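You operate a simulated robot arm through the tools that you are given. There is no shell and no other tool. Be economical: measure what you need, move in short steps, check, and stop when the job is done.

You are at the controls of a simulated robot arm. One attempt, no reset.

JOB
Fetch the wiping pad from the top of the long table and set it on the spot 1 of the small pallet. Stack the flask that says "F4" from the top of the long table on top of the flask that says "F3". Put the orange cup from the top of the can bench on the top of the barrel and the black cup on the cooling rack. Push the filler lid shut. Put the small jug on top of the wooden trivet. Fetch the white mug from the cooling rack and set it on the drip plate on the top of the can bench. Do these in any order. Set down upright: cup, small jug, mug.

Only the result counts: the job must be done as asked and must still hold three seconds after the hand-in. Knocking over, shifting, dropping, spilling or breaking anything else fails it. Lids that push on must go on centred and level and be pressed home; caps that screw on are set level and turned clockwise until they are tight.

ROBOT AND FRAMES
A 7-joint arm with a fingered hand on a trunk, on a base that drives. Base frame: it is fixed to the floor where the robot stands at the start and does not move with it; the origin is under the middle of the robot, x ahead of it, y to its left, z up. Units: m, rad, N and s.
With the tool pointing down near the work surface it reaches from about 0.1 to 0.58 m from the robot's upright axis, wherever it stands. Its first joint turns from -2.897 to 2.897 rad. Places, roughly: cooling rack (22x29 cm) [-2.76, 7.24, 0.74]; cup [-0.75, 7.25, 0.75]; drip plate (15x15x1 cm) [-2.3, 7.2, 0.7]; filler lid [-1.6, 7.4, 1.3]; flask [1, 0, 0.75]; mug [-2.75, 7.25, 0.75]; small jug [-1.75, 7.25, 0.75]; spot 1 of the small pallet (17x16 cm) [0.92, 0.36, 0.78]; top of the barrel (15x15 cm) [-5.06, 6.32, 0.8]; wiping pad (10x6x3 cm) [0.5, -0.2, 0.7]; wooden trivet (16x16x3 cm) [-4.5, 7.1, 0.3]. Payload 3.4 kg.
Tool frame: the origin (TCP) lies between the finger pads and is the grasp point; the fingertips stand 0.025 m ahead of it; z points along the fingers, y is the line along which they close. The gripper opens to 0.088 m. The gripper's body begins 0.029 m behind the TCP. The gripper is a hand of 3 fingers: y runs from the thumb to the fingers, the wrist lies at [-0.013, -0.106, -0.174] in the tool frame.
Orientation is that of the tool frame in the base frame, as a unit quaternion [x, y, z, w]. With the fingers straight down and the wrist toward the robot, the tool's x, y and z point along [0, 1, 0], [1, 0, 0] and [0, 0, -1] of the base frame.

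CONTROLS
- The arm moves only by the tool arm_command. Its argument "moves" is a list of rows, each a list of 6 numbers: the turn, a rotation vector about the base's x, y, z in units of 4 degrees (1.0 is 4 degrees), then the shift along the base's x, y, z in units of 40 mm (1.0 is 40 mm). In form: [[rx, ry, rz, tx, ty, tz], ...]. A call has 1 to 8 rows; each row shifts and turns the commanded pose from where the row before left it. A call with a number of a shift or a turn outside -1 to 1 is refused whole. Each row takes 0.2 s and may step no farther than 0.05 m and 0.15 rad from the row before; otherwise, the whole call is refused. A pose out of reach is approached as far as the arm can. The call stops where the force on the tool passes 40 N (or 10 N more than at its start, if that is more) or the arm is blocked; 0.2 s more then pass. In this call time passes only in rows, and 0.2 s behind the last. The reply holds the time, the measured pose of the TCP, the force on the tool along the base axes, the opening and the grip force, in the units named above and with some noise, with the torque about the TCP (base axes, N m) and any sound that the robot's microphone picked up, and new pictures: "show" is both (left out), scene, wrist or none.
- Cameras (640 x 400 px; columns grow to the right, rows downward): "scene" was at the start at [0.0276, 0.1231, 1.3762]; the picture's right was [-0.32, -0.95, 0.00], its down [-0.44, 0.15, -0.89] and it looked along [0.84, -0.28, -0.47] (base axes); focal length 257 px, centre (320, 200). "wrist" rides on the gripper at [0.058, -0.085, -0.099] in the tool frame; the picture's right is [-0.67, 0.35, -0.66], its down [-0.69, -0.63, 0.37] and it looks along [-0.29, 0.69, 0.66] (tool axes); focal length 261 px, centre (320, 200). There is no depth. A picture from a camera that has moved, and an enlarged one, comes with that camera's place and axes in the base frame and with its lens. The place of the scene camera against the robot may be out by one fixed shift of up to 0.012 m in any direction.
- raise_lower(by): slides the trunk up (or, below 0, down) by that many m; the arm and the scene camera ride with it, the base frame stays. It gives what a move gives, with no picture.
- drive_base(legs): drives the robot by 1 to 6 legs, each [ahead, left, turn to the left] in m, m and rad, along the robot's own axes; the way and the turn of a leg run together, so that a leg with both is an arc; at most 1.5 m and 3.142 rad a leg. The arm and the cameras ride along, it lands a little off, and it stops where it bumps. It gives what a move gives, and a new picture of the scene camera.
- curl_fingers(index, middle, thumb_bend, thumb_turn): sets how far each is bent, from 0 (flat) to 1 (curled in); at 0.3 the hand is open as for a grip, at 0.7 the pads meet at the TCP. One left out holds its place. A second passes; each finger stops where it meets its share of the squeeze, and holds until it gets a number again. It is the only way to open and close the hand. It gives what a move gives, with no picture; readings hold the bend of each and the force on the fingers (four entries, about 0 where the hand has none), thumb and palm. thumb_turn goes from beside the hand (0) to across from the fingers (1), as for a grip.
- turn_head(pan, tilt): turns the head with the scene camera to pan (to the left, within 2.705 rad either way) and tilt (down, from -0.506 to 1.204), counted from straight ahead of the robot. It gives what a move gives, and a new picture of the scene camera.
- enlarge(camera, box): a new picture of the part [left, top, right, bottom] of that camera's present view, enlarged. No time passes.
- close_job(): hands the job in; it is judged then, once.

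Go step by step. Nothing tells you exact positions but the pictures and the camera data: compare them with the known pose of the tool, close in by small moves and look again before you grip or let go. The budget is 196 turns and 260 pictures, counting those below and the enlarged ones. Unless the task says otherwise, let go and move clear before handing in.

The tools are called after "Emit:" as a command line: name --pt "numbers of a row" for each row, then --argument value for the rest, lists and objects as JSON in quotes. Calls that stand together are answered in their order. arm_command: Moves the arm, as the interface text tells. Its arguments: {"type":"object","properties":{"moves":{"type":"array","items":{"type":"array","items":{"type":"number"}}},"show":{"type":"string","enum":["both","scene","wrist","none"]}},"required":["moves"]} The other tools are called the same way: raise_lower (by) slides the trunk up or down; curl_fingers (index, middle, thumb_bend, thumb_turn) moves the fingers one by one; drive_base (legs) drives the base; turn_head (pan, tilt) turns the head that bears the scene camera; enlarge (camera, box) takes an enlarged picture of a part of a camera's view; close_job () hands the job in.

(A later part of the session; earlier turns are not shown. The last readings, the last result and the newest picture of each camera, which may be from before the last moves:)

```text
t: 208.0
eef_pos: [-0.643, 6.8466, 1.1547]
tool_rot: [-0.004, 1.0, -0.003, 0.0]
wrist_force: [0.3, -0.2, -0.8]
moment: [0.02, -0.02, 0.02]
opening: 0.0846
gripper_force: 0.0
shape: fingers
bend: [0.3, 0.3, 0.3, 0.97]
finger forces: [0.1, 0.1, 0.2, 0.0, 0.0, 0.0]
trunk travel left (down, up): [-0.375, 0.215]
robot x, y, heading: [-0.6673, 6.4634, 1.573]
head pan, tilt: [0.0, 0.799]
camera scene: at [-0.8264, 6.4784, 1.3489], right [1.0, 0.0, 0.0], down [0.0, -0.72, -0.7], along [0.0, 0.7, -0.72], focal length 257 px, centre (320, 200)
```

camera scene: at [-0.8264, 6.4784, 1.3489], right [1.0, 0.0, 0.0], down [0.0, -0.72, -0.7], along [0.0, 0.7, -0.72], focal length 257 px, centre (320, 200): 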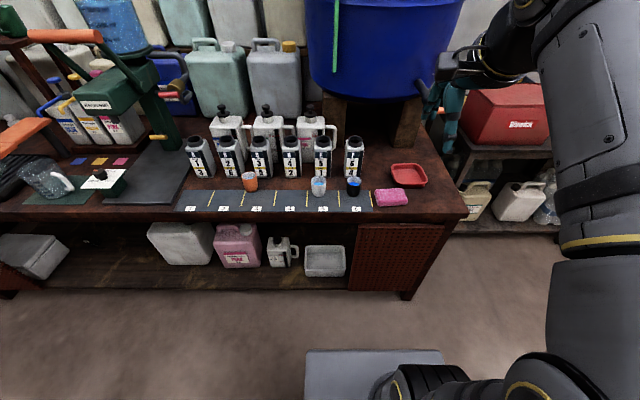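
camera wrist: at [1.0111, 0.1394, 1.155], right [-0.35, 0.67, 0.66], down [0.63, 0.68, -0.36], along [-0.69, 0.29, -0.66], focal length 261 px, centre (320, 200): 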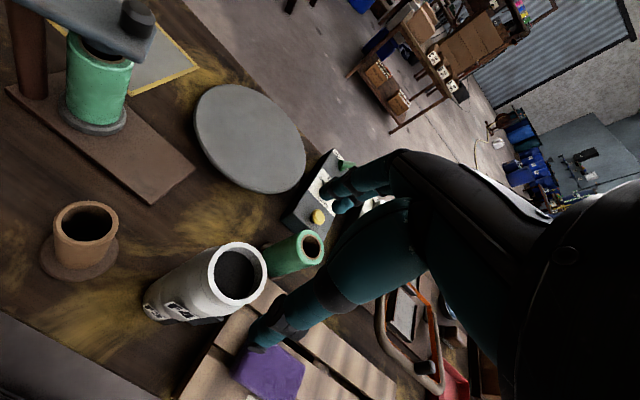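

The black cup stands at about (-0.714, 7.11), with a jar close behind it. I'll close in, and turn the hand 90° so that it closes along x.

Emit:
drive_base --legs '[[0.14, 0, 0]]'

Emit:
arm_command --pt "0 0 1 0 0 0" --pt "0 0 1 0 0 0" --pt "0 0 1 0 0 0" --pt "0 0 1 0 0 0" --pt "0 0 1 0 0 0" --pt "0 0 1 0 0 0" --pt "0 0 1 0 0 0" --pt "0 0 1 0 0 0" --show "none"

Emit:
arm_command --pt "0 0 1 0 0 0" --pt "0 0 1 0 0 0" --pt "0 0 1 0 0 0" --pt "0 0 1 0 0 0" --pt "0 0 1 0 0 0" --pt "0 0 1 0 0 0" --pt "0 0 1 0 0 0" --pt "0 0 1 0 0 0" --show "none"

Emit:
arm_command --pt "0 0 1 0 0 0" --pt "0 0 1 0 0 0" --pt "0 0 1 0 0 0" --pt "0 0 1 0 0 0" --pt "0 0 1 0 0 0" --pt "0 0 1 0 0 0" --show "both"

```text
t: 209.4
eef_pos: [-0.643, 6.9882, 1.156]
tool_rot: [-0.004, 1.0, -0.002, 0.001]
wrist_force: [-0.6, -0.9, -0.3]
moment: [0.02, -0.01, 0.0]
opening: 0.0849
gripper_force: 0.1
shape: fingers
bend: [0.3, 0.3, 0.3, 0.97]
finger forces: [0.0, 0.0, 0.0, 0.0, 0.0, 0.1]
trunk travel left (down, up): [-0.375, 0.215]
robot x, y, heading: [-0.6651, 6.6013, 1.574]
head pan, tilt: [0.0, 0.799]
camera scene: at [-0.8266, 6.6188, 1.3489], right [1.0, 0.0, 0.0], down [0.0, -0.72, -0.7], along [0.0, 0.7, -0.72], focal length 257 px, centre (320, 200)
```

scene: 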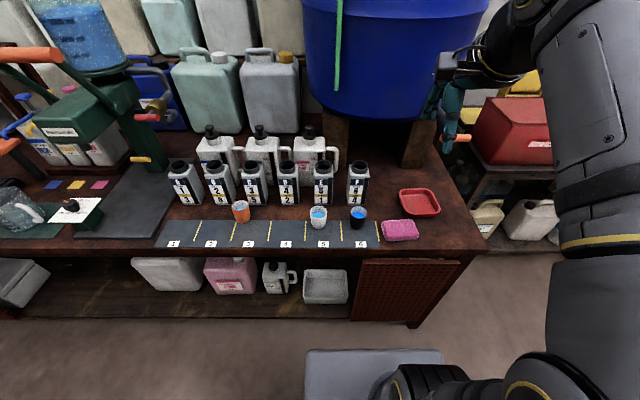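

```text
t: 211.2
eef_pos: [-0.6439, 6.9867, 1.1541]
tool_rot: [-0.28, 0.96, -0.002, 0.002]
wrist_force: [-0.3, 0.6, -0.4]
moment: [-0.01, 0.02, 0.0]
opening: 0.0846
gripper_force: 0.1
shape: fingers
bend: [0.3, 0.3, 0.3, 0.97]
finger forces: [0.0, 0.1, 0.0, 0.1, 0.0, 0.1]
trunk travel left (down, up): [-0.375, 0.215]
robot x, y, heading: [-0.6688, 6.6054, 1.57]
head pan, tilt: [0.0, 0.799]
```

```text
t: 213.0
eef_pos: [-0.6434, 6.9865, 1.1552]
tool_rot: [-0.533, 0.846, -0.003, 0.002]
wrist_force: [0.3, 0.1, 0.1]
moment: [0.01, 0.01, 0.0]
opening: 0.0843
gripper_force: 0.1
shape: fingers
bend: [0.3, 0.3, 0.3, 0.97]
finger forces: [0.0, 0.0, 0.0, 0.0, 0.0, 0.1]
trunk travel left (down, up): [-0.375, 0.215]
robot x, y, heading: [-0.6691, 6.603, 1.574]
head pan, tilt: [0.0, 0.799]
```

```text
t: 214.4
eef_pos: [-0.6517, 6.9968, 1.1381]
tool_rot: [-0.654, 0.756, -0.028, -0.007]
wrist_force: [0.0, 0.1, -0.3]
moment: [-0.01, 0.05, 0.01]
opening: 0.0844
gripper_force: 0.2
shape: fingers
bend: [0.3, 0.3, 0.3, 0.97]
finger forces: [0.1, 0.1, 0.0, 0.0, 0.0, 0.1]
out of reach, approached as far as the arm can: row 3, 4, 5, 6
trunk travel left (down, up): [-0.375, 0.215]
robot x, y, heading: [-0.6699, 6.6026, 1.57]
head pan, tilt: [0.0, 0.799]
camera scene: at [-0.8265, 6.6186, 1.3489], right [1.0, 0.0, 0.0], down [0.0, -0.72, -0.7], along [0.0, 0.7, -0.72], focal length 257 px, centre (320, 200)
camera wrist: at [-0.578, 6.9317, 1.2439], right [-0.27, 0.75, 0.61], down [0.73, 0.57, -0.38], along [-0.63, 0.35, -0.7], focal length 261 px, centre (320, 200)
```

scene: 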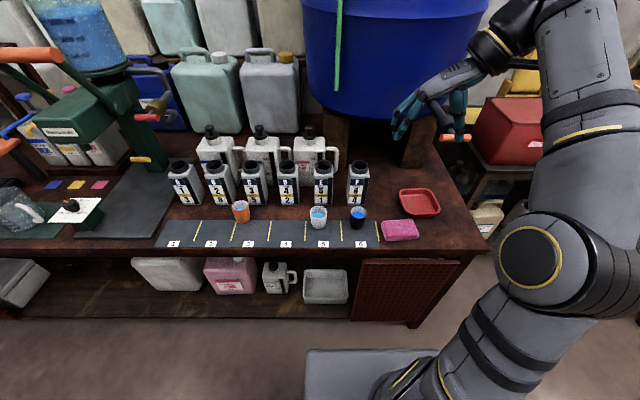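
wrist: 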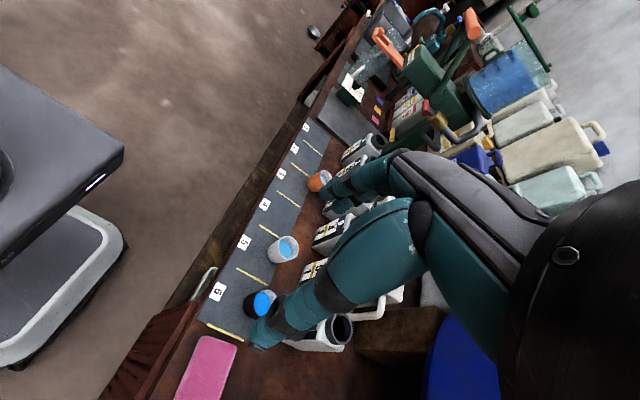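

The cups hold blue liquid, so they must stay upright. The wrist reached its turning limit near 80°. I'll back off slightly and move over the black cup.

Emit:
arm_command --pt "0 0 -1 0 0 0" --pt "0 0 -1 0 0 0" --pt "0 0 -1 -0.3 0.6 -0.3" --pt "0 0 0 -0.4 0.8 -0.3" --pt "0 0 0 -0.4 0.8 -0.3" --pt "0 0 0 -0.3 0.8 -0.5" --show "both"

```text
t: 215.8
eef_pos: [-0.7068, 7.1174, 1.0841]
tool_rot: [-0.571, 0.821, -0.028, -0.01]
wrist_force: [-0.3, 0.4, -0.1]
moment: [0.0, 0.01, 0.01]
opening: 0.0845
gripper_force: 0.1
shape: fingers
bend: [0.3, 0.3, 0.3, 0.97]
finger forces: [0.0, 0.0, 0.0, 0.1, 0.0, 0.0]
trunk travel left (down, up): [-0.375, 0.215]
robot x, y, heading: [-0.6695, 6.6029, 1.574]
head pan, tilt: [0.0, 0.799]
camera scene: at [-0.8267, 6.6189, 1.3489], right [1.0, 0.0, 0.0], down [0.0, -0.72, -0.7], along [0.0, 0.7, -0.72], focal length 257 px, centre (320, 200)
camera wrist: at [-0.6495, 7.0389, 1.189], right [-0.1, 0.79, 0.61], down [0.83, 0.4, -0.38], along [-0.54, 0.47, -0.7], focal length 261 px, centre (320, 200)
```

scene: 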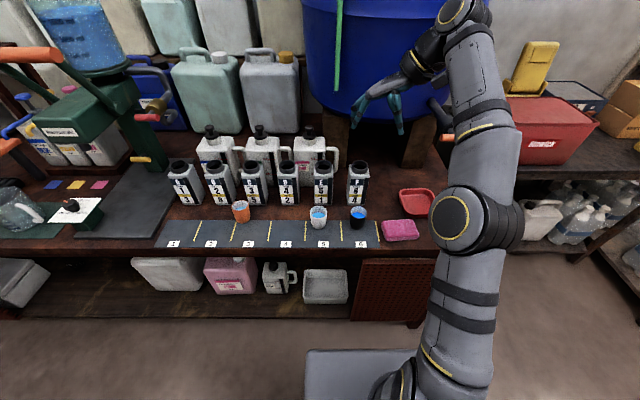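
wrist: 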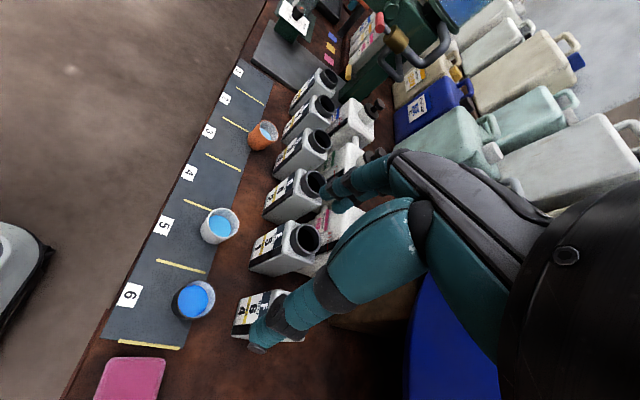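

Emit:
arm_command --pt "0.8 0.2 0 -0.1 0.25 -0.5" --pt "0 0 0 0 0 -1" --pt "0 0 0 0 0 -1" --pt "0 0 0 0 0 -1" --pt "0 0 0 0 0 -1" --pt "0 0 0 0 0 -0.8" --show "both"

```text
t: 217.2
eef_pos: [-0.7136, 7.1279, 0.8713]
tool_rot: [-0.571, 0.821, -0.001, 0.0]
wrist_force: [-0.9, 0.6, -0.2]
moment: [-0.02, 0.01, -0.01]
opening: 0.0847
gripper_force: 0.1
shape: fingers
bend: [0.3, 0.3, 0.3, 0.97]
finger forces: [0.0, 0.0, 0.0, 0.0, 0.0, 0.1]
trunk travel left (down, up): [-0.375, 0.215]
robot x, y, heading: [-0.6661, 6.6049, 1.571]
head pan, tilt: [0.0, 0.799]
camera scene: at [-0.8266, 6.6187, 1.3489], right [1.0, 0.0, 0.0], down [0.0, -0.72, -0.7], along [0.0, 0.7, -0.72], focal length 257 px, centre (320, 200)
camera wrist: at [-0.6526, 7.0439, 0.9703], right [-0.1, 0.75, 0.65], down [0.83, 0.42, -0.36], along [-0.55, 0.51, -0.66], focal length 261 px, centre (320, 200)
```

scene: 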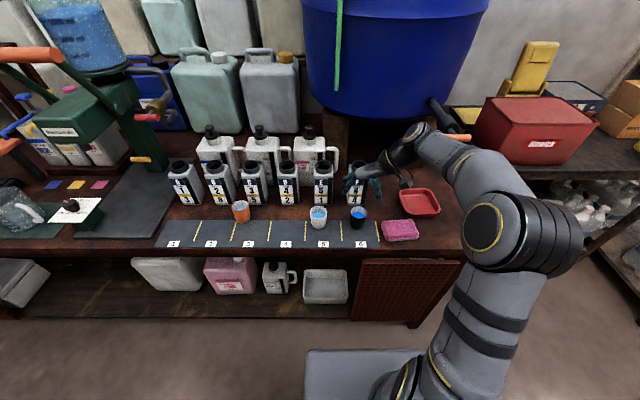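
wrist: 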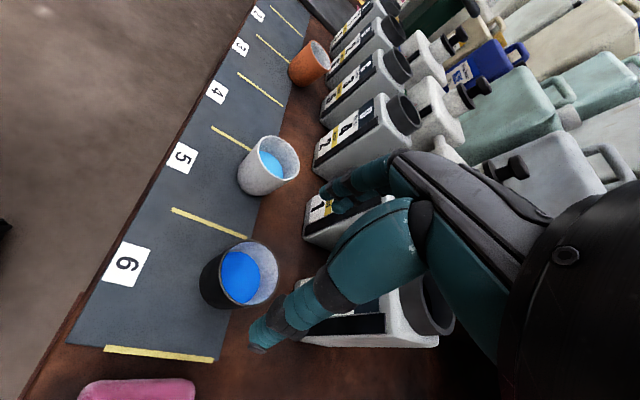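

Emit:
arm_command --pt "0 0 0 0 0.08 -1" --pt "0 0 0 0 0 -1" --show "both"

Emit:
enlarge --camera "scene" --box '[310, 130, 450, 260]'

```text
t: 217.8
eef_pos: [-0.7119, 7.1302, 0.7908]
tool_rot: [-0.572, 0.82, -0.001, 0.0]
wrist_force: [0.2, 0.1, 0.0]
moment: [-0.01, 0.01, 0.0]
opening: 0.0846
gripper_force: 0.1
shape: fingers
bend: [0.3, 0.3, 0.3, 0.97]
finger forces: [0.0, 0.0, 0.0, 0.0, 0.1, 0.0]
trunk travel left (down, up): [-0.375, 0.215]
robot x, y, heading: [-0.6705, 6.6052, 1.573]
head pan, tilt: [0.0, 0.799]
camera scene: at [-0.8266, 6.6188, 1.3489], right [1.0, 0.0, 0.0], down [0.0, -0.72, -0.7], along [0.0, 0.7, -0.72], focal length 257 px, centre (320, 200)
camera wrist: at [-0.6519, 7.0458, 0.8906], right [-0.1, 0.75, 0.65], down [0.83, 0.43, -0.36], along [-0.55, 0.51, -0.66], focal length 261 px, centre (320, 200)
```

scene: 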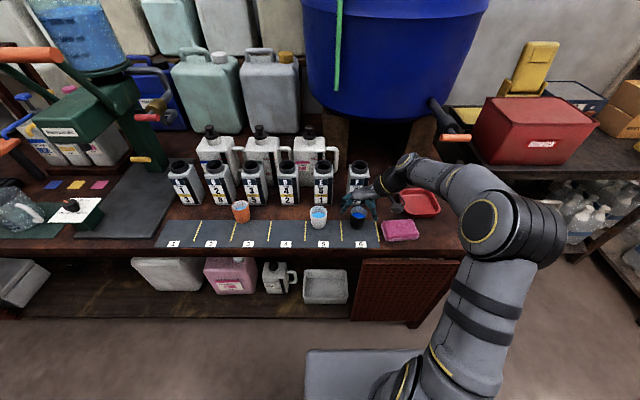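
wrist: 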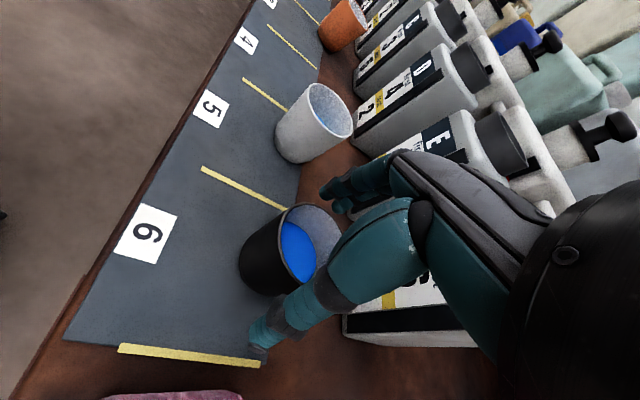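

```text
3.08 times, centred on (380, 195) of scene
camera zoom: at [-0.8266, 6.6188, 1.3489], right [1.0, 0.0, 0.0], down [0.0, -0.72, -0.7], along [0.0, 0.7, -0.72], focal length 790 px, centre (135, 215)
```

zoom: 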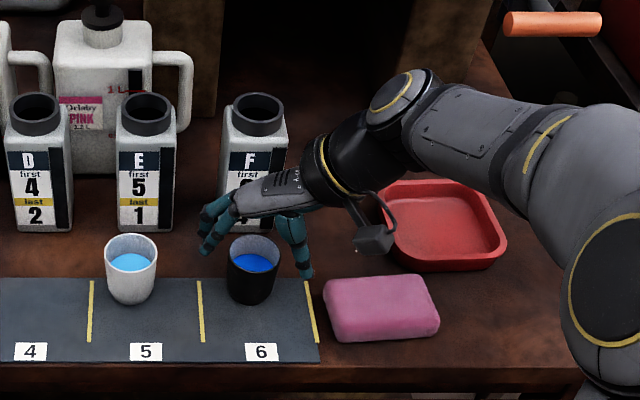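

The cup's base is at about 0.71 and its rim at about 0.775, between the fingers. I'll lower to 0.752 and close.

Emit:
arm_command --pt "0 0 0 -0.05 0 -0.5" --pt "0 0 0 0 0 -0.45" --show "wrist"

Emit:
enlarge --camera "scene" --box '[310, 130, 450, 260]'

```text
t: 218.4
eef_pos: [-0.7142, 7.1315, 0.7536]
tool_rot: [-0.572, 0.821, -0.001, 0.0]
wrist_force: [0.0, 0.1, 0.3]
moment: [-0.03, -0.01, -0.02]
opening: 0.0846
gripper_force: 0.2
shape: fingers
bend: [0.3, 0.3, 0.3, 0.97]
finger forces: [0.0, 0.0, 0.0, 0.1, 0.3, 0.1]
trunk travel left (down, up): [-0.375, 0.215]
robot x, y, heading: [-0.672, 6.5988, 1.574]
head pan, tilt: [0.0, 0.799]
camera wrist: at [-0.6542, 7.0466, 0.8532], right [-0.1, 0.75, 0.65], down [0.83, 0.43, -0.37], along [-0.55, 0.51, -0.66], focal length 261 px, centre (320, 200)
```

wrist: 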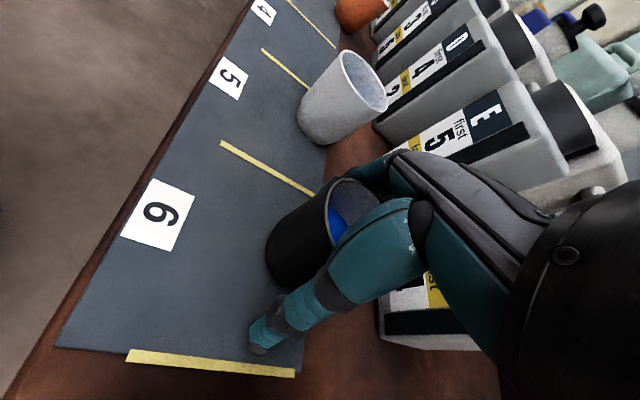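

```text
3.08 times, centred on (380, 195) of scene
camera zoom: at [-0.8266, 6.6187, 1.3489], right [1.0, 0.0, 0.0], down [0.0, -0.72, -0.7], along [0.0, 0.7, -0.72], focal length 790 px, centre (135, 215)
```

zoom: 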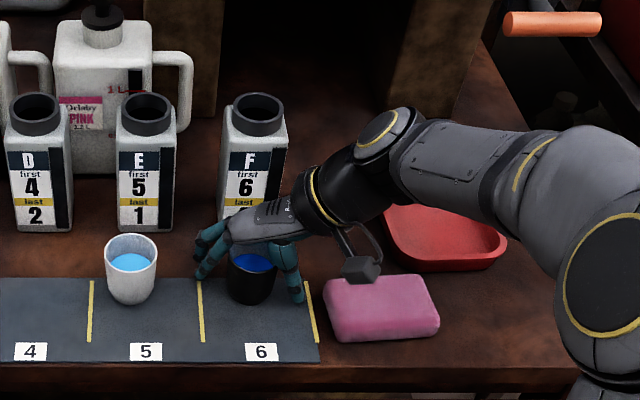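

Emit:
curl_fingers --index 0.7 --middle 0.7 --thumb_bend 0.7

Emit:
arm_command --pt "0 0 0 0 0 0.3" --pt "0 0 0 0 0 0.5" --show "wrist"

Emit:
enlarge --camera "scene" --box '[310, 130, 450, 260]'

```text
t: 219.4
eef_pos: [-0.7142, 7.1305, 0.7537]
tool_rot: [-0.572, 0.82, -0.001, 0.0]
wrist_force: [-0.4, 2.2, 6.7]
moment: [0.13, 0.14, -0.07]
opening: 0.0358
gripper_force: 38.9
shape: fingers
bend: [0.49, 0.59, 0.65, 0.96]
finger forces: [30.8, 8.4, 0.1, 0.0, 38.5, 0.1]
trunk travel left (down, up): [-0.375, 0.215]
robot x, y, heading: [-0.6725, 6.606, 1.575]
head pan, tilt: [0.0, 0.799]
```

```text
t: 220.0
eef_pos: [-0.7128, 7.1307, 0.7847]
tool_rot: [-0.572, 0.821, -0.002, 0.0]
wrist_force: [-0.3, 0.5, -1.1]
moment: [-0.02, 0.01, -0.01]
opening: 0.036
gripper_force: 36.5
shape: fingers
bend: [0.49, 0.6, 0.65, 0.96]
finger forces: [28.7, 6.9, 0.1, 0.0, 38.0, 0.1]
trunk travel left (down, up): [-0.375, 0.215]
robot x, y, heading: [-0.6701, 6.6036, 1.576]
head pan, tilt: [0.0, 0.799]
camera wrist: at [-0.6539, 7.0456, 0.8847], right [-0.1, 0.75, 0.65], down [0.83, 0.42, -0.37], along [-0.55, 0.51, -0.66], focal length 261 px, centre (320, 200)
```

wrist: 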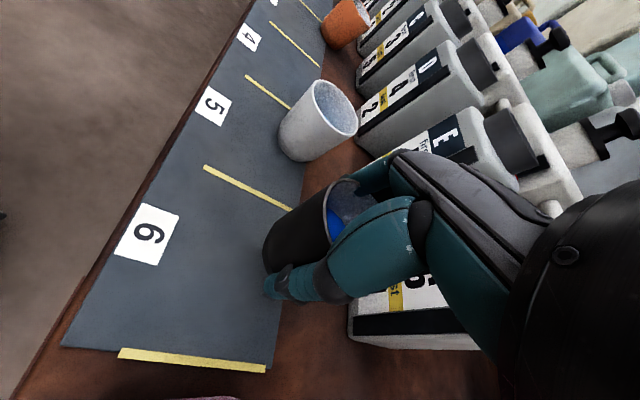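

```text
3.08 times, centred on (380, 195) of scene
camera zoom: at [-0.8266, 6.6188, 1.3488], right [1.0, 0.0, 0.0], down [0.0, -0.72, -0.7], along [0.0, 0.7, -0.72], focal length 790 px, centre (135, 215)
```

zoom: 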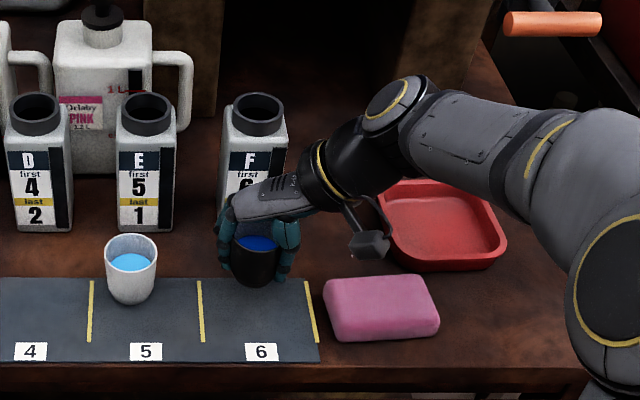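

The black cup is held upright. I'll lift, retract the hand and drive along the bench to the cooling rack.

Emit:
arm_command --pt "0 0 0 0 0 1" --pt "0 0 0 0 0 1" --pt "0 0 0 0 0 1" --pt "0 0 0 0 0 1" --pt "0 0 0 0 -0.9 0.5" --pt "0 0 0 0 -1 0" --pt "0 0 0 0 -1 0" --pt "0 0 0 0 -1 0" --show "none"

Emit:
drive_base --legs '[[0, 0.9, 0]]'

Emit:
turn_head --pan 0.7 --tilt 0.6

```text
t: 221.8
eef_pos: [-0.7147, 6.9724, 0.965]
tool_rot: [-0.572, 0.82, -0.001, 0.0]
wrist_force: [-0.5, 0.9, -1.0]
moment: [0.02, 0.01, -0.02]
opening: 0.0358
gripper_force: 36.0
shape: fingers
bend: [0.49, 0.6, 0.65, 0.96]
finger forces: [28.4, 7.1, 0.1, 0.1, 36.9, 0.0]
trunk travel left (down, up): [-0.375, 0.215]
robot x, y, heading: [-0.6709, 6.6072, 1.576]
head pan, tilt: [0.0, 0.799]
```

```text
t: 226.5
eef_pos: [-1.6058, 6.9745, 0.9642]
tool_rot: [-0.568, 0.823, 0.0, 0.0]
wrist_force: [-0.3, 0.2, 0.0]
moment: [0.02, -0.03, 0.0]
opening: 0.0358
gripper_force: 36.3
shape: fingers
bend: [0.49, 0.6, 0.65, 0.96]
finger forces: [28.4, 7.2, 0.0, 0.1, 36.9, 0.1]
trunk travel left (down, up): [-0.375, 0.215]
robot x, y, heading: [-1.5634, 6.6095, 1.56]
head pan, tilt: [0.0, 0.799]
camera scene: at [-1.7231, 6.6234, 1.3489], right [1.0, -0.01, 0.0], down [-0.01, -0.72, -0.7], along [0.01, 0.7, -0.72], focal length 257 px, centre (320, 200)
```

scene: 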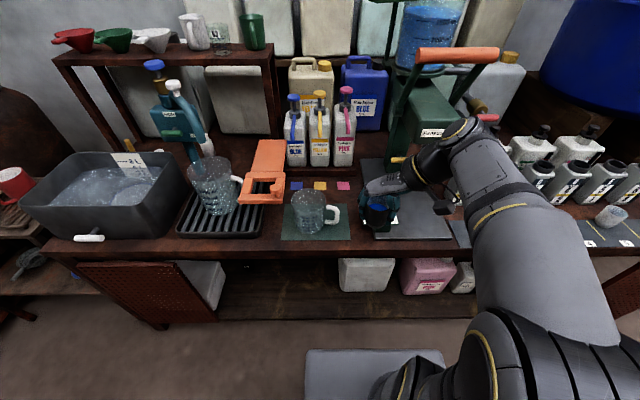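

```text
t: 227.6
eef_pos: [-1.607, 6.9749, 0.9653]
tool_rot: [-0.568, 0.823, -0.001, 0.001]
wrist_force: [0.9, 0.8, -0.7]
moment: [-0.01, -0.01, 0.05]
opening: 0.0355
gripper_force: 36.3
shape: fingers
bend: [0.49, 0.6, 0.65, 0.96]
finger forces: [28.4, 7.2, 0.1, 0.0, 36.9, 0.0]
trunk travel left (down, up): [-0.375, 0.215]
robot x, y, heading: [-1.5667, 6.6072, 1.561]
head pan, tilt: [0.7, 0.6]
camera scene: at [-1.7801, 6.6109, 1.3657], right [0.77, 0.64, 0.0], down [0.36, -0.44, -0.82], along [-0.53, 0.64, -0.57], focal length 257 px, centre (320, 200)
```

scene: 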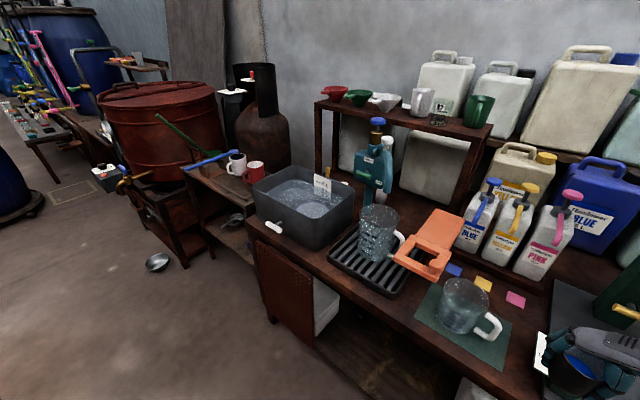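

Emit:
enlarge --camera "scene" --box '[180, 80, 460, 255]'

Emit:
enlarge --camera "scene" --box '[300, 180, 560, 380]'

```text
2.29 times, centred on (320, 168) of scene
camera zoom: at [-1.7801, 6.6109, 1.3657], right [0.77, 0.64, 0.0], down [0.36, -0.44, -0.82], along [-0.53, 0.64, -0.57], focal length 587 px, centre (320, 274)
```

zoom: 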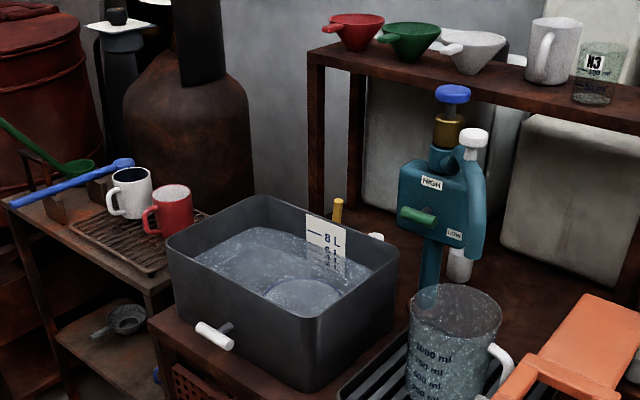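

```text
2.00 times, centred on (430, 280) of scene
camera zoom: at [-1.7801, 6.6109, 1.3657], right [0.77, 0.64, 0.0], down [0.36, -0.44, -0.82], along [-0.53, 0.64, -0.57], focal length 514 px, centre (100, 40)
```

zoom: 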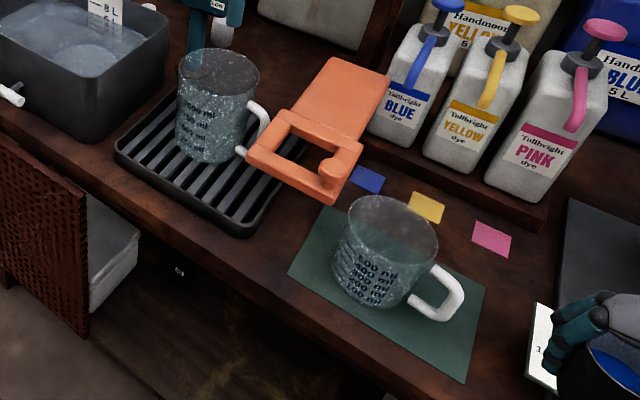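

The cooling rack holds a white and a red mug. I need to identify the drip plate near (-2.3, 7.2), so I'll drive further left and look down there.

Emit:
drive_base --legs '[[0, 0.8, 0.01]]'

Emit:
turn_head --pan -0.15 --tilt 0.8

Emit:
enlarge --camera "scene" --box '[220, 120, 480, 280]'

```text
t: 231.9
eef_pos: [-2.4146, 6.9813, 0.9655]
tool_rot: [-0.569, 0.823, -0.002, 0.0]
wrist_force: [0.1, 0.3, -0.7]
moment: [-0.03, 0.02, 0.01]
opening: 0.0358
gripper_force: 36.4
shape: fingers
bend: [0.49, 0.6, 0.65, 0.96]
finger forces: [28.4, 7.1, 0.1, 0.0, 36.8, 0.0]
trunk travel left (down, up): [-0.375, 0.215]
robot x, y, heading: [-2.3771, 6.6106, 1.57]
head pan, tilt: [0.7, 0.6]
camera scene: at [-2.5864, 6.6161, 1.3657], right [0.77, 0.64, 0.0], down [0.36, -0.43, -0.83], along [-0.53, 0.63, -0.56], focal length 257 px, centre (320, 200)
```

scene: 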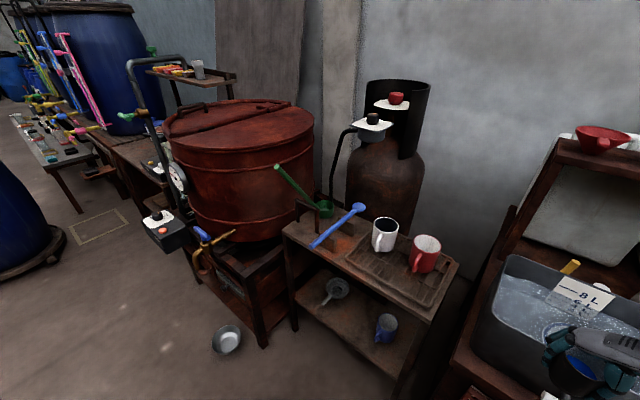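

```text
t: 233.0
eef_pos: [-2.4139, 6.9818, 0.9646]
tool_rot: [-0.568, 0.823, -0.001, 0.0]
wrist_force: [0.1, 0.5, -0.5]
moment: [0.01, -0.01, 0.02]
opening: 0.036
gripper_force: 36.1
shape: fingers
bend: [0.49, 0.6, 0.65, 0.96]
finger forces: [28.5, 7.1, 0.0, 0.0, 36.9, 0.1]
trunk travel left (down, up): [-0.375, 0.215]
robot x, y, heading: [-2.3765, 6.6125, 1.565]
head pan, tilt: [-0.15, 0.799]
camera scene: at [-2.5174, 6.6279, 1.3489], right [0.99, -0.15, 0.0], down [-0.11, -0.71, -0.7], along [0.11, 0.69, -0.72], focal length 257 px, centre (320, 200)
```

scene: 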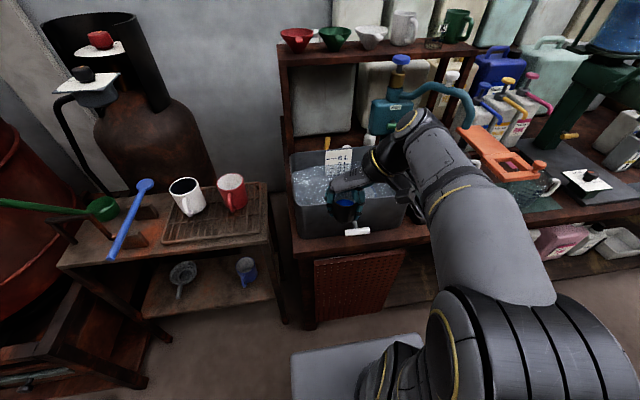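

```text
2.46 times, centred on (350, 200) of scene
camera zoom: at [-2.5174, 6.6279, 1.3489], right [0.99, -0.15, 0.0], down [-0.11, -0.71, -0.7], along [0.11, 0.69, -0.72], focal length 632 px, centre (246, 200)
```

zoom: 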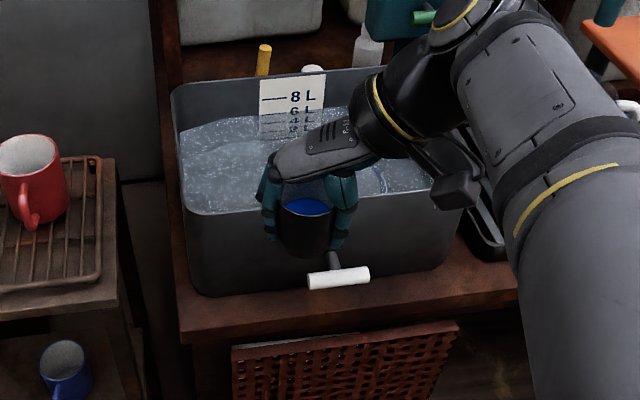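

Emit:
enlarge --camera "scene" --box '[50, 140, 290, 290]'

```text
2.67 times, centred on (170, 215) of scene
camera zoom: at [-2.5174, 6.6279, 1.3489], right [0.99, -0.15, 0.0], down [-0.11, -0.71, -0.7], along [0.11, 0.69, -0.72], focal length 685 px, centre (720, 160)
```

zoom: 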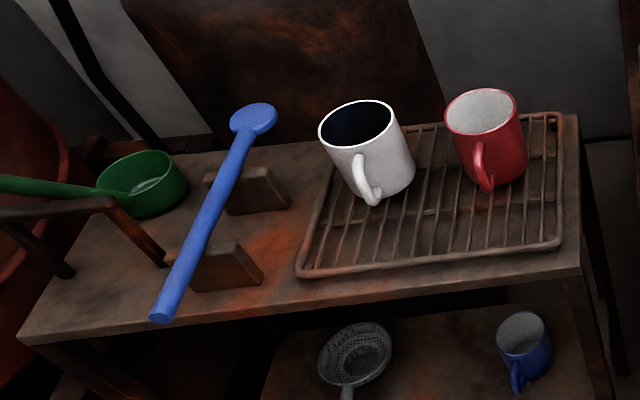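

The rack spans x −2.89 to −2.62 and y 7.105 to 7.326. The mugs stand in its rear half, with room for the cup at about (-2.76, 7.14). I'll shift left and turn the base a little so the fingers close along x.

Emit:
drive_base --legs '[[0, 0.24, 0], [0.03, 0, 0.33]]'

Emit:
turn_head --pan -0.1 --tilt 0.85

```text
t: 235.9
eef_pos: [-2.7778, 6.9801, 0.9647]
tool_rot: [-0.696, 0.718, -0.001, 0.0]
wrist_force: [-0.6, 0.4, -0.8]
moment: [-0.03, 0.02, -0.01]
opening: 0.0358
gripper_force: 35.6
shape: fingers
bend: [0.49, 0.6, 0.65, 0.96]
finger forces: [28.5, 7.1, 0.1, 0.1, 36.7, 0.0]
trunk travel left (down, up): [-0.375, 0.215]
robot x, y, heading: [-2.6179, 6.64, 1.891]
head pan, tilt: [-0.15, 0.799]
camera scene: at [-2.7624, 6.6107, 1.3489], right [0.98, 0.17, 0.0], down [0.12, -0.71, -0.7], along [-0.12, 0.69, -0.72], focal length 257 px, centre (320, 200)
```

scene: 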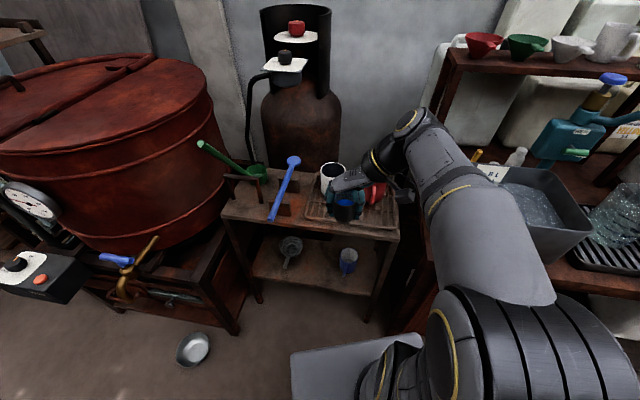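

```text
t: 236.5
eef_pos: [-2.7777, 6.9795, 0.9647]
tool_rot: [-0.696, 0.718, -0.001, 0.0]
wrist_force: [-0.3, -1.1, -0.1]
moment: [-0.01, 0.01, 0.0]
opening: 0.036
gripper_force: 36.1
shape: fingers
bend: [0.49, 0.6, 0.65, 0.96]
finger forces: [28.3, 7.1, 0.0, 0.0, 36.7, 0.0]
trunk travel left (down, up): [-0.375, 0.215]
robot x, y, heading: [-2.6171, 6.6426, 1.895]
head pan, tilt: [-0.099, 0.85]
camera scene: at [-2.7659, 6.6075, 1.3448], right [0.98, 0.22, 0.0], down [0.17, -0.73, -0.66], along [-0.15, 0.64, -0.75], focal length 257 px, centre (320, 200)
```

scene: 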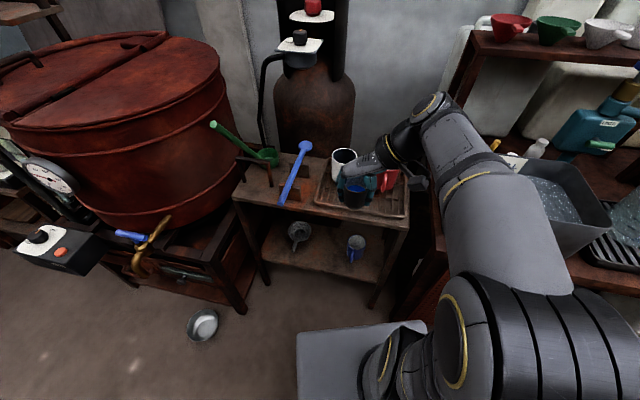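

Emit:
arm_command --pt "0 0 0 0.1 0.97 0" --pt "0 0 0 0.1 0.97 0" --pt "0 0 0 0.1 0.97 0" --pt "0 0 0 0.1 0.97 0" --pt "0 0 0 0 0 -1" --pt "0 0 0 0 0 -1" --show "both"

Emit:
enlarge --camera "scene" --box '[290, 130, 450, 240]'

```text
t: 237.9
eef_pos: [-2.7607, 7.135, 0.8884]
tool_rot: [-0.696, 0.718, 0.0, 0.001]
wrist_force: [-0.9, -0.3, -0.2]
moment: [0.0, -0.01, 0.02]
opening: 0.0355
gripper_force: 36.2
shape: fingers
bend: [0.49, 0.61, 0.65, 0.96]
finger forces: [28.5, 7.1, 0.0, 0.1, 36.5, 0.0]
trunk travel left (down, up): [-0.375, 0.215]
robot x, y, heading: [-2.6204, 6.6386, 1.894]
head pan, tilt: [-0.099, 0.85]
camera scene: at [-2.7659, 6.6074, 1.3449], right [0.97, 0.22, 0.0], down [0.17, -0.73, -0.66], along [-0.15, 0.64, -0.75], focal length 257 px, centre (320, 200)
camera wrist: at [-2.6767, 7.0734, 0.9873], right [-0.33, 0.68, 0.65], down [0.65, 0.67, -0.36], along [-0.68, 0.31, -0.66], focal length 261 px, centre (320, 200)
```

scene: 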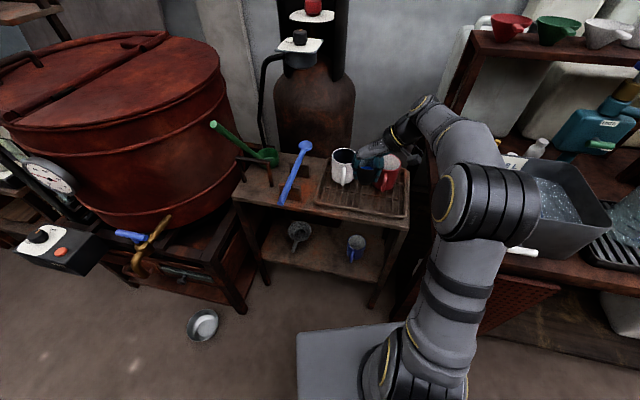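
wrist: 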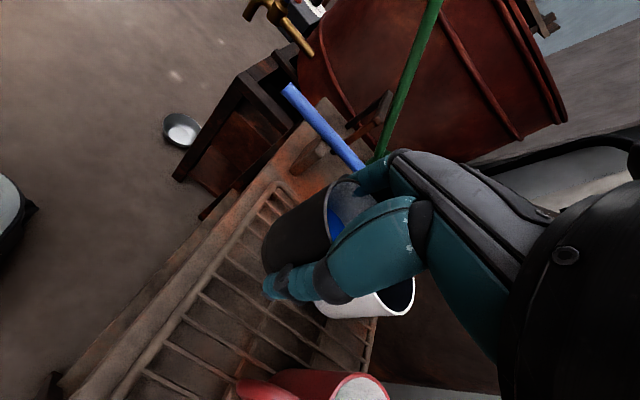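

```text
3.64 times, centred on (370, 185) of scene
camera zoom: at [-2.7659, 6.6074, 1.3449], right [0.97, 0.22, 0.0], down [0.17, -0.73, -0.66], along [-0.15, 0.64, -0.75], focal length 934 px, centre (138, 254)
```

zoom: 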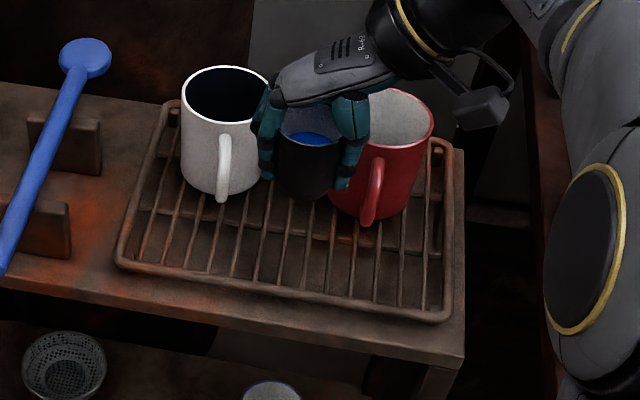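

The landing spot at the rack's front is clear. I'll lower gently.

Emit:
arm_command --pt "0 0 0 0 0 -0.9" --pt "0 0 0 0 0 -0.9" --show "none"

Emit:
enlarge --camera "scene" --box '[290, 130, 450, 240]'

Emit:
arm_command --pt "0 0 0 0 0 -0.15" --pt "0 0 0 0 0 -0.1" --pt "0 0 0 0 0 -0.1" --show "none"

```text
t: 238.5
eef_pos: [-2.7614, 7.136, 0.8133]
tool_rot: [-0.696, 0.718, -0.001, 0.0]
wrist_force: [0.3, -0.7, -0.9]
moment: [-0.02, 0.0, 0.02]
opening: 0.036
gripper_force: 36.0
shape: fingers
bend: [0.5, 0.61, 0.65, 0.96]
finger forces: [28.4, 7.1, 0.0, 0.0, 36.4, 0.0]
trunk travel left (down, up): [-0.375, 0.215]
robot x, y, heading: [-2.6155, 6.6442, 1.891]
head pan, tilt: [-0.099, 0.85]
```

```text
3.64 times, centred on (370, 185) of scene
camera zoom: at [-2.7659, 6.6075, 1.3449], right [0.97, 0.22, 0.0], down [0.17, -0.73, -0.66], along [-0.15, 0.64, -0.75], focal length 934 px, centre (138, 254)
```

zoom: 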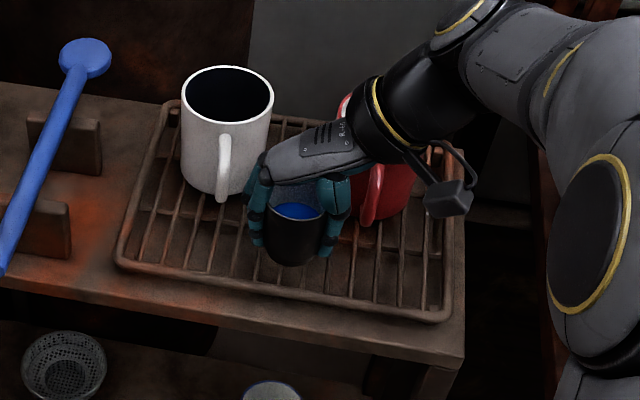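

```text
t: 239.3
eef_pos: [-2.7608, 7.1341, 0.7994]
tool_rot: [-0.696, 0.718, -0.002, 0.0]
wrist_force: [-0.2, -0.1, -0.2]
moment: [-0.02, 0.01, 0.03]
opening: 0.0358
gripper_force: 35.9
shape: fingers
bend: [0.5, 0.61, 0.65, 0.96]
finger forces: [28.4, 7.0, 0.0, 0.0, 36.3, 0.0]
trunk travel left (down, up): [-0.375, 0.215]
robot x, y, heading: [-2.6188, 6.6416, 1.896]
head pan, tilt: [-0.099, 0.85]
```

Emit:
arm_command --pt "0 0 0 0 0 -0.1" --pt "0 0 0 0 0 -0.08" --pt "0 0 0 0 0 -0.08" --show "none"

Emit:
enlarge --camera "scene" --box '[290, 130, 450, 240]'

```text
t: 240.1
eef_pos: [-2.761, 7.135, 0.7878]
tool_rot: [-0.696, 0.718, -0.001, 0.0]
wrist_force: [-0.1, -0.5, -0.6]
moment: [0.03, -0.01, 0.0]
opening: 0.0355
gripper_force: 35.9
shape: fingers
bend: [0.5, 0.61, 0.65, 0.96]
finger forces: [28.4, 7.1, 0.0, 0.1, 36.4, 0.0]
trunk travel left (down, up): [-0.375, 0.215]
robot x, y, heading: [-2.6142, 6.6473, 1.89]
head pan, tilt: [-0.099, 0.85]
```

```text
3.64 times, centred on (370, 185) of scene
camera zoom: at [-2.7659, 6.6075, 1.3448], right [0.97, 0.22, 0.0], down [0.17, -0.73, -0.66], along [-0.15, 0.64, -0.75], focal length 934 px, centre (138, 254)
```

zoom: 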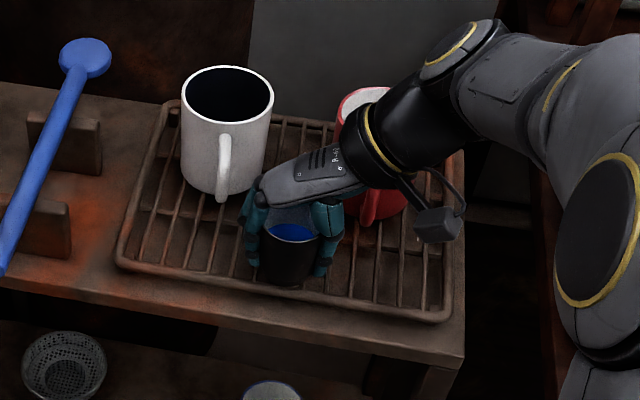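

Emit:
arm_command --pt "0 0 0 0 0 -0.08" --pt "0 0 0 0 0 -0.08" --pt "0 0 0 0 0 -0.08" --show "none"

```text
t: 240.9
eef_pos: [-2.7608, 7.1331, 0.7792]
tool_rot: [-0.696, 0.718, -0.001, 0.0]
wrist_force: [0.1, 0.0, -1.6]
moment: [-0.03, -0.02, 0.0]
opening: 0.0357
gripper_force: 35.8
shape: fingers
bend: [0.5, 0.61, 0.65, 0.96]
finger forces: [28.4, 7.1, 0.1, 0.0, 36.4, 0.0]
trunk travel left (down, up): [-0.375, 0.215]
robot x, y, heading: [-2.6172, 6.6461, 1.894]
head pan, tilt: [-0.099, 0.85]
```

Emit:
arm_command --pt "0 0 0 0 0 -0.07" --pt "0 0 0 0 0 -0.07" --show "none"

Emit:
enlarge --camera "scene" --box '[310, 150, 410, 220]'

```text
t: 241.5
eef_pos: [-2.7619, 7.1337, 0.7754]
tool_rot: [-0.696, 0.718, 0.001, 0.001]
wrist_force: [1.2, -2.5, 13.3]
moment: [0.13, 0.12, -0.02]
opening: 0.0355
gripper_force: 39.2
shape: fingers
bend: [0.5, 0.61, 0.65, 0.96]
finger forces: [29.8, 8.2, 0.0, 0.0, 40.2, 0.0]
trunk travel left (down, up): [-0.375, 0.215]
robot x, y, heading: [-2.6205, 6.6425, 1.893]
head pan, tilt: [-0.099, 0.85]
```

```text
5.71 times, centred on (360, 185) of scene
camera zoom: at [-2.7654, 6.606, 1.3452], right [0.97, 0.22, 0.0], down [0.17, -0.73, -0.66], along [-0.15, 0.64, -0.75], focal length 1468 px, centre (91, 286)
```

zoom: 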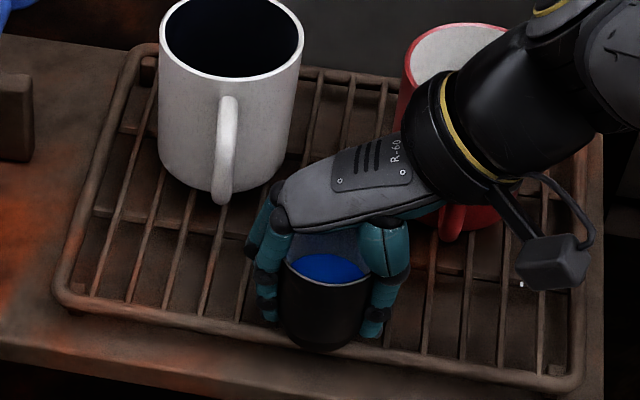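

Contact made, but the cup's front edge is close to the rack's front bar. I'll lift slightly, shift it back about 9 mm and lower again.

Emit:
arm_command --pt "0 0 0 0 0 0.25" --pt "0 0 0 0 0.23 0" --pt "0 0 0 0 0 -0.08" --pt "0 0 0 0 0 -0.07" --pt "0 0 0 0 0 -0.05" --show "none"

Emit:
enlarge --camera "scene" --box '[310, 150, 410, 220]'

```text
t: 242.7
eef_pos: [-2.7621, 7.143, 0.775]
tool_rot: [-0.696, 0.718, 0.0, 0.0]
wrist_force: [-0.3, -1.3, 4.5]
moment: [0.07, 0.01, 0.02]
opening: 0.0355
gripper_force: 36.7
shape: fingers
bend: [0.5, 0.61, 0.65, 0.96]
finger forces: [29.1, 7.2, 0.0, 0.0, 37.8, 0.0]
trunk travel left (down, up): [-0.375, 0.215]
robot x, y, heading: [-2.6219, 6.6451, 1.892]
head pan, tilt: [-0.099, 0.85]
```

```text
5.71 times, centred on (360, 185) of scene
camera zoom: at [-2.7657, 6.6069, 1.345], right [0.97, 0.22, 0.0], down [0.17, -0.73, -0.66], along [-0.15, 0.64, -0.75], focal length 1468 px, centre (91, 286)
```

zoom: 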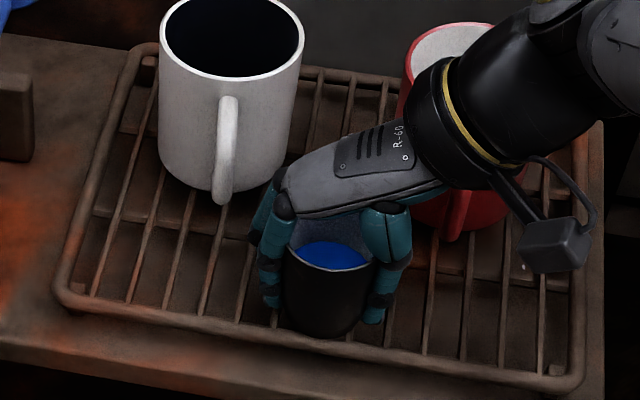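

Emit:
curl_fingers --index 0.38 --middle 0.42 --thumb_bend 0.45

Emit:
enlarge --camera "scene" --box '[310, 150, 410, 220]'

```text
t: 243.7
eef_pos: [-2.7614, 7.1442, 0.775]
tool_rot: [-0.696, 0.718, -0.002, 0.0]
wrist_force: [0.0, 0.2, 0.5]
moment: [-0.01, 0.0, 0.0]
opening: 0.0637
gripper_force: 4.2
shape: fingers
bend: [0.36, 0.42, 0.45, 0.97]
finger forces: [4.4, 0.0, 0.1, 0.0, 4.1, 0.0]
trunk travel left (down, up): [-0.375, 0.215]
robot x, y, heading: [-2.618, 6.6449, 1.894]
head pan, tilt: [-0.099, 0.85]
```

```text
5.71 times, centred on (360, 185) of scene
camera zoom: at [-2.7658, 6.6074, 1.3448], right [0.97, 0.22, 0.0], down [0.17, -0.73, -0.66], along [-0.15, 0.64, -0.75], focal length 1468 px, centre (91, 286)
```

zoom: 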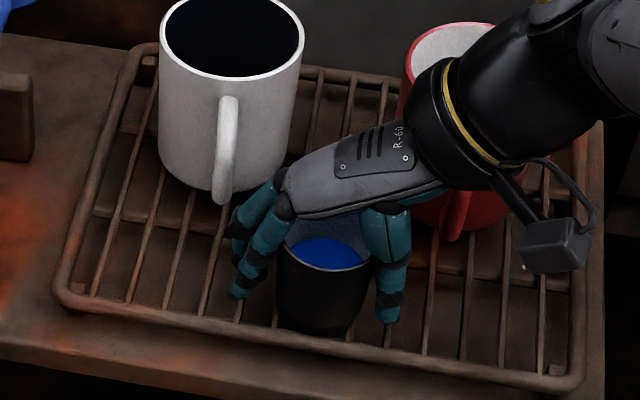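

Index and thumb still touch the rim. I'll open a little more and then lift.

Emit:
curl_fingers --index 0.32 --middle 0.36 --thumb_bend 0.35

Emit:
enlarge --camera "scene" --box '[310, 150, 410, 220]'

```text
t: 244.7
eef_pos: [-2.7613, 7.1438, 0.7753]
tool_rot: [-0.696, 0.718, -0.001, 0.001]
wrist_force: [0.1, -0.7, 0.7]
moment: [0.01, -0.02, 0.0]
opening: 0.0775
gripper_force: 0.6
shape: fingers
bend: [0.32, 0.36, 0.35, 0.97]
finger forces: [0.8, 0.1, 0.0, 0.0, 0.2, 0.0]
trunk travel left (down, up): [-0.375, 0.215]
robot x, y, heading: [-2.6228, 6.6416, 1.893]
head pan, tilt: [-0.099, 0.85]
```

```text
5.71 times, centred on (360, 185) of scene
camera zoom: at [-2.7659, 6.6074, 1.3448], right [0.97, 0.22, 0.0], down [0.17, -0.73, -0.66], along [-0.15, 0.64, -0.75], focal length 1468 px, centre (91, 286)
```

zoom: 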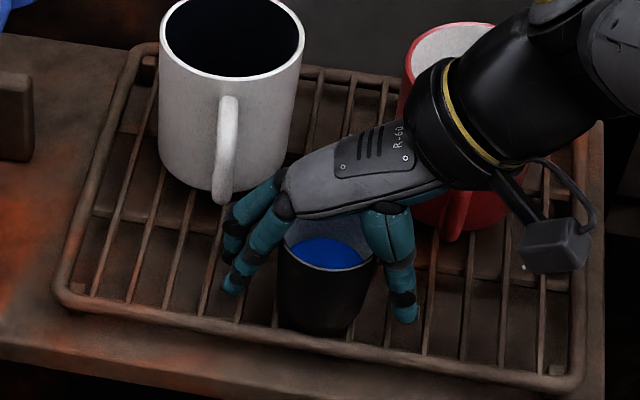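

Emit:
arm_command --pt "0 0 0 0 0 0.2" --pt "0 0 0 0 0 0.4" --pt "0 0 0 0 0 0.8" --pt "0 0 0 0 0 1" --pt "0 0 0 0 0 1" --pt "0 0 0 0 -0.7 0.5" --pt "0 0 0 0 -1 0" --show "wrist"

Emit:
enlarge --camera "scene" --box '[290, 130, 450, 240]'

```text
t: 246.3
eef_pos: [-2.7638, 7.0761, 0.9305]
tool_rot: [-0.696, 0.718, -0.001, 0.001]
wrist_force: [0.2, 0.0, -0.7]
moment: [0.0, 0.01, 0.0]
opening: 0.0769
gripper_force: 0.0
shape: fingers
bend: [0.32, 0.36, 0.35, 0.97]
finger forces: [0.0, 0.0, 0.1, 0.0, 0.0, 0.0]
trunk travel left (down, up): [-0.375, 0.215]
robot x, y, heading: [-2.62, 6.6478, 1.893]
head pan, tilt: [-0.099, 0.85]
camera wrist: at [-2.6805, 7.0142, 1.0296], right [-0.33, 0.68, 0.65], down [0.65, 0.66, -0.37], along [-0.68, 0.31, -0.66], focal length 261 px, centre (320, 200)
```

wrist: 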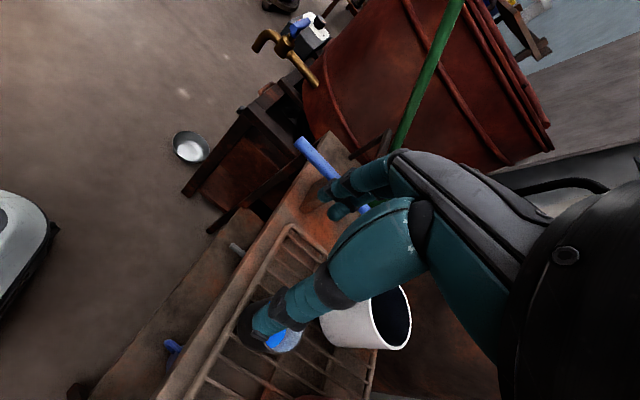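

```text
3.64 times, centred on (370, 185) of scene
camera zoom: at [-2.7659, 6.6074, 1.3448], right [0.97, 0.22, 0.0], down [0.17, -0.73, -0.66], along [-0.15, 0.64, -0.75], focal length 934 px, centre (138, 254)
```

zoom: 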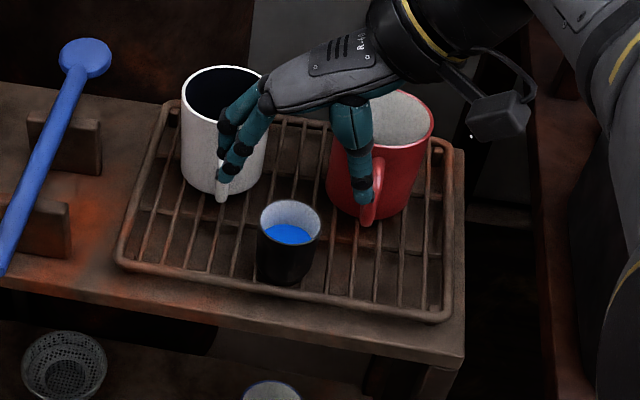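

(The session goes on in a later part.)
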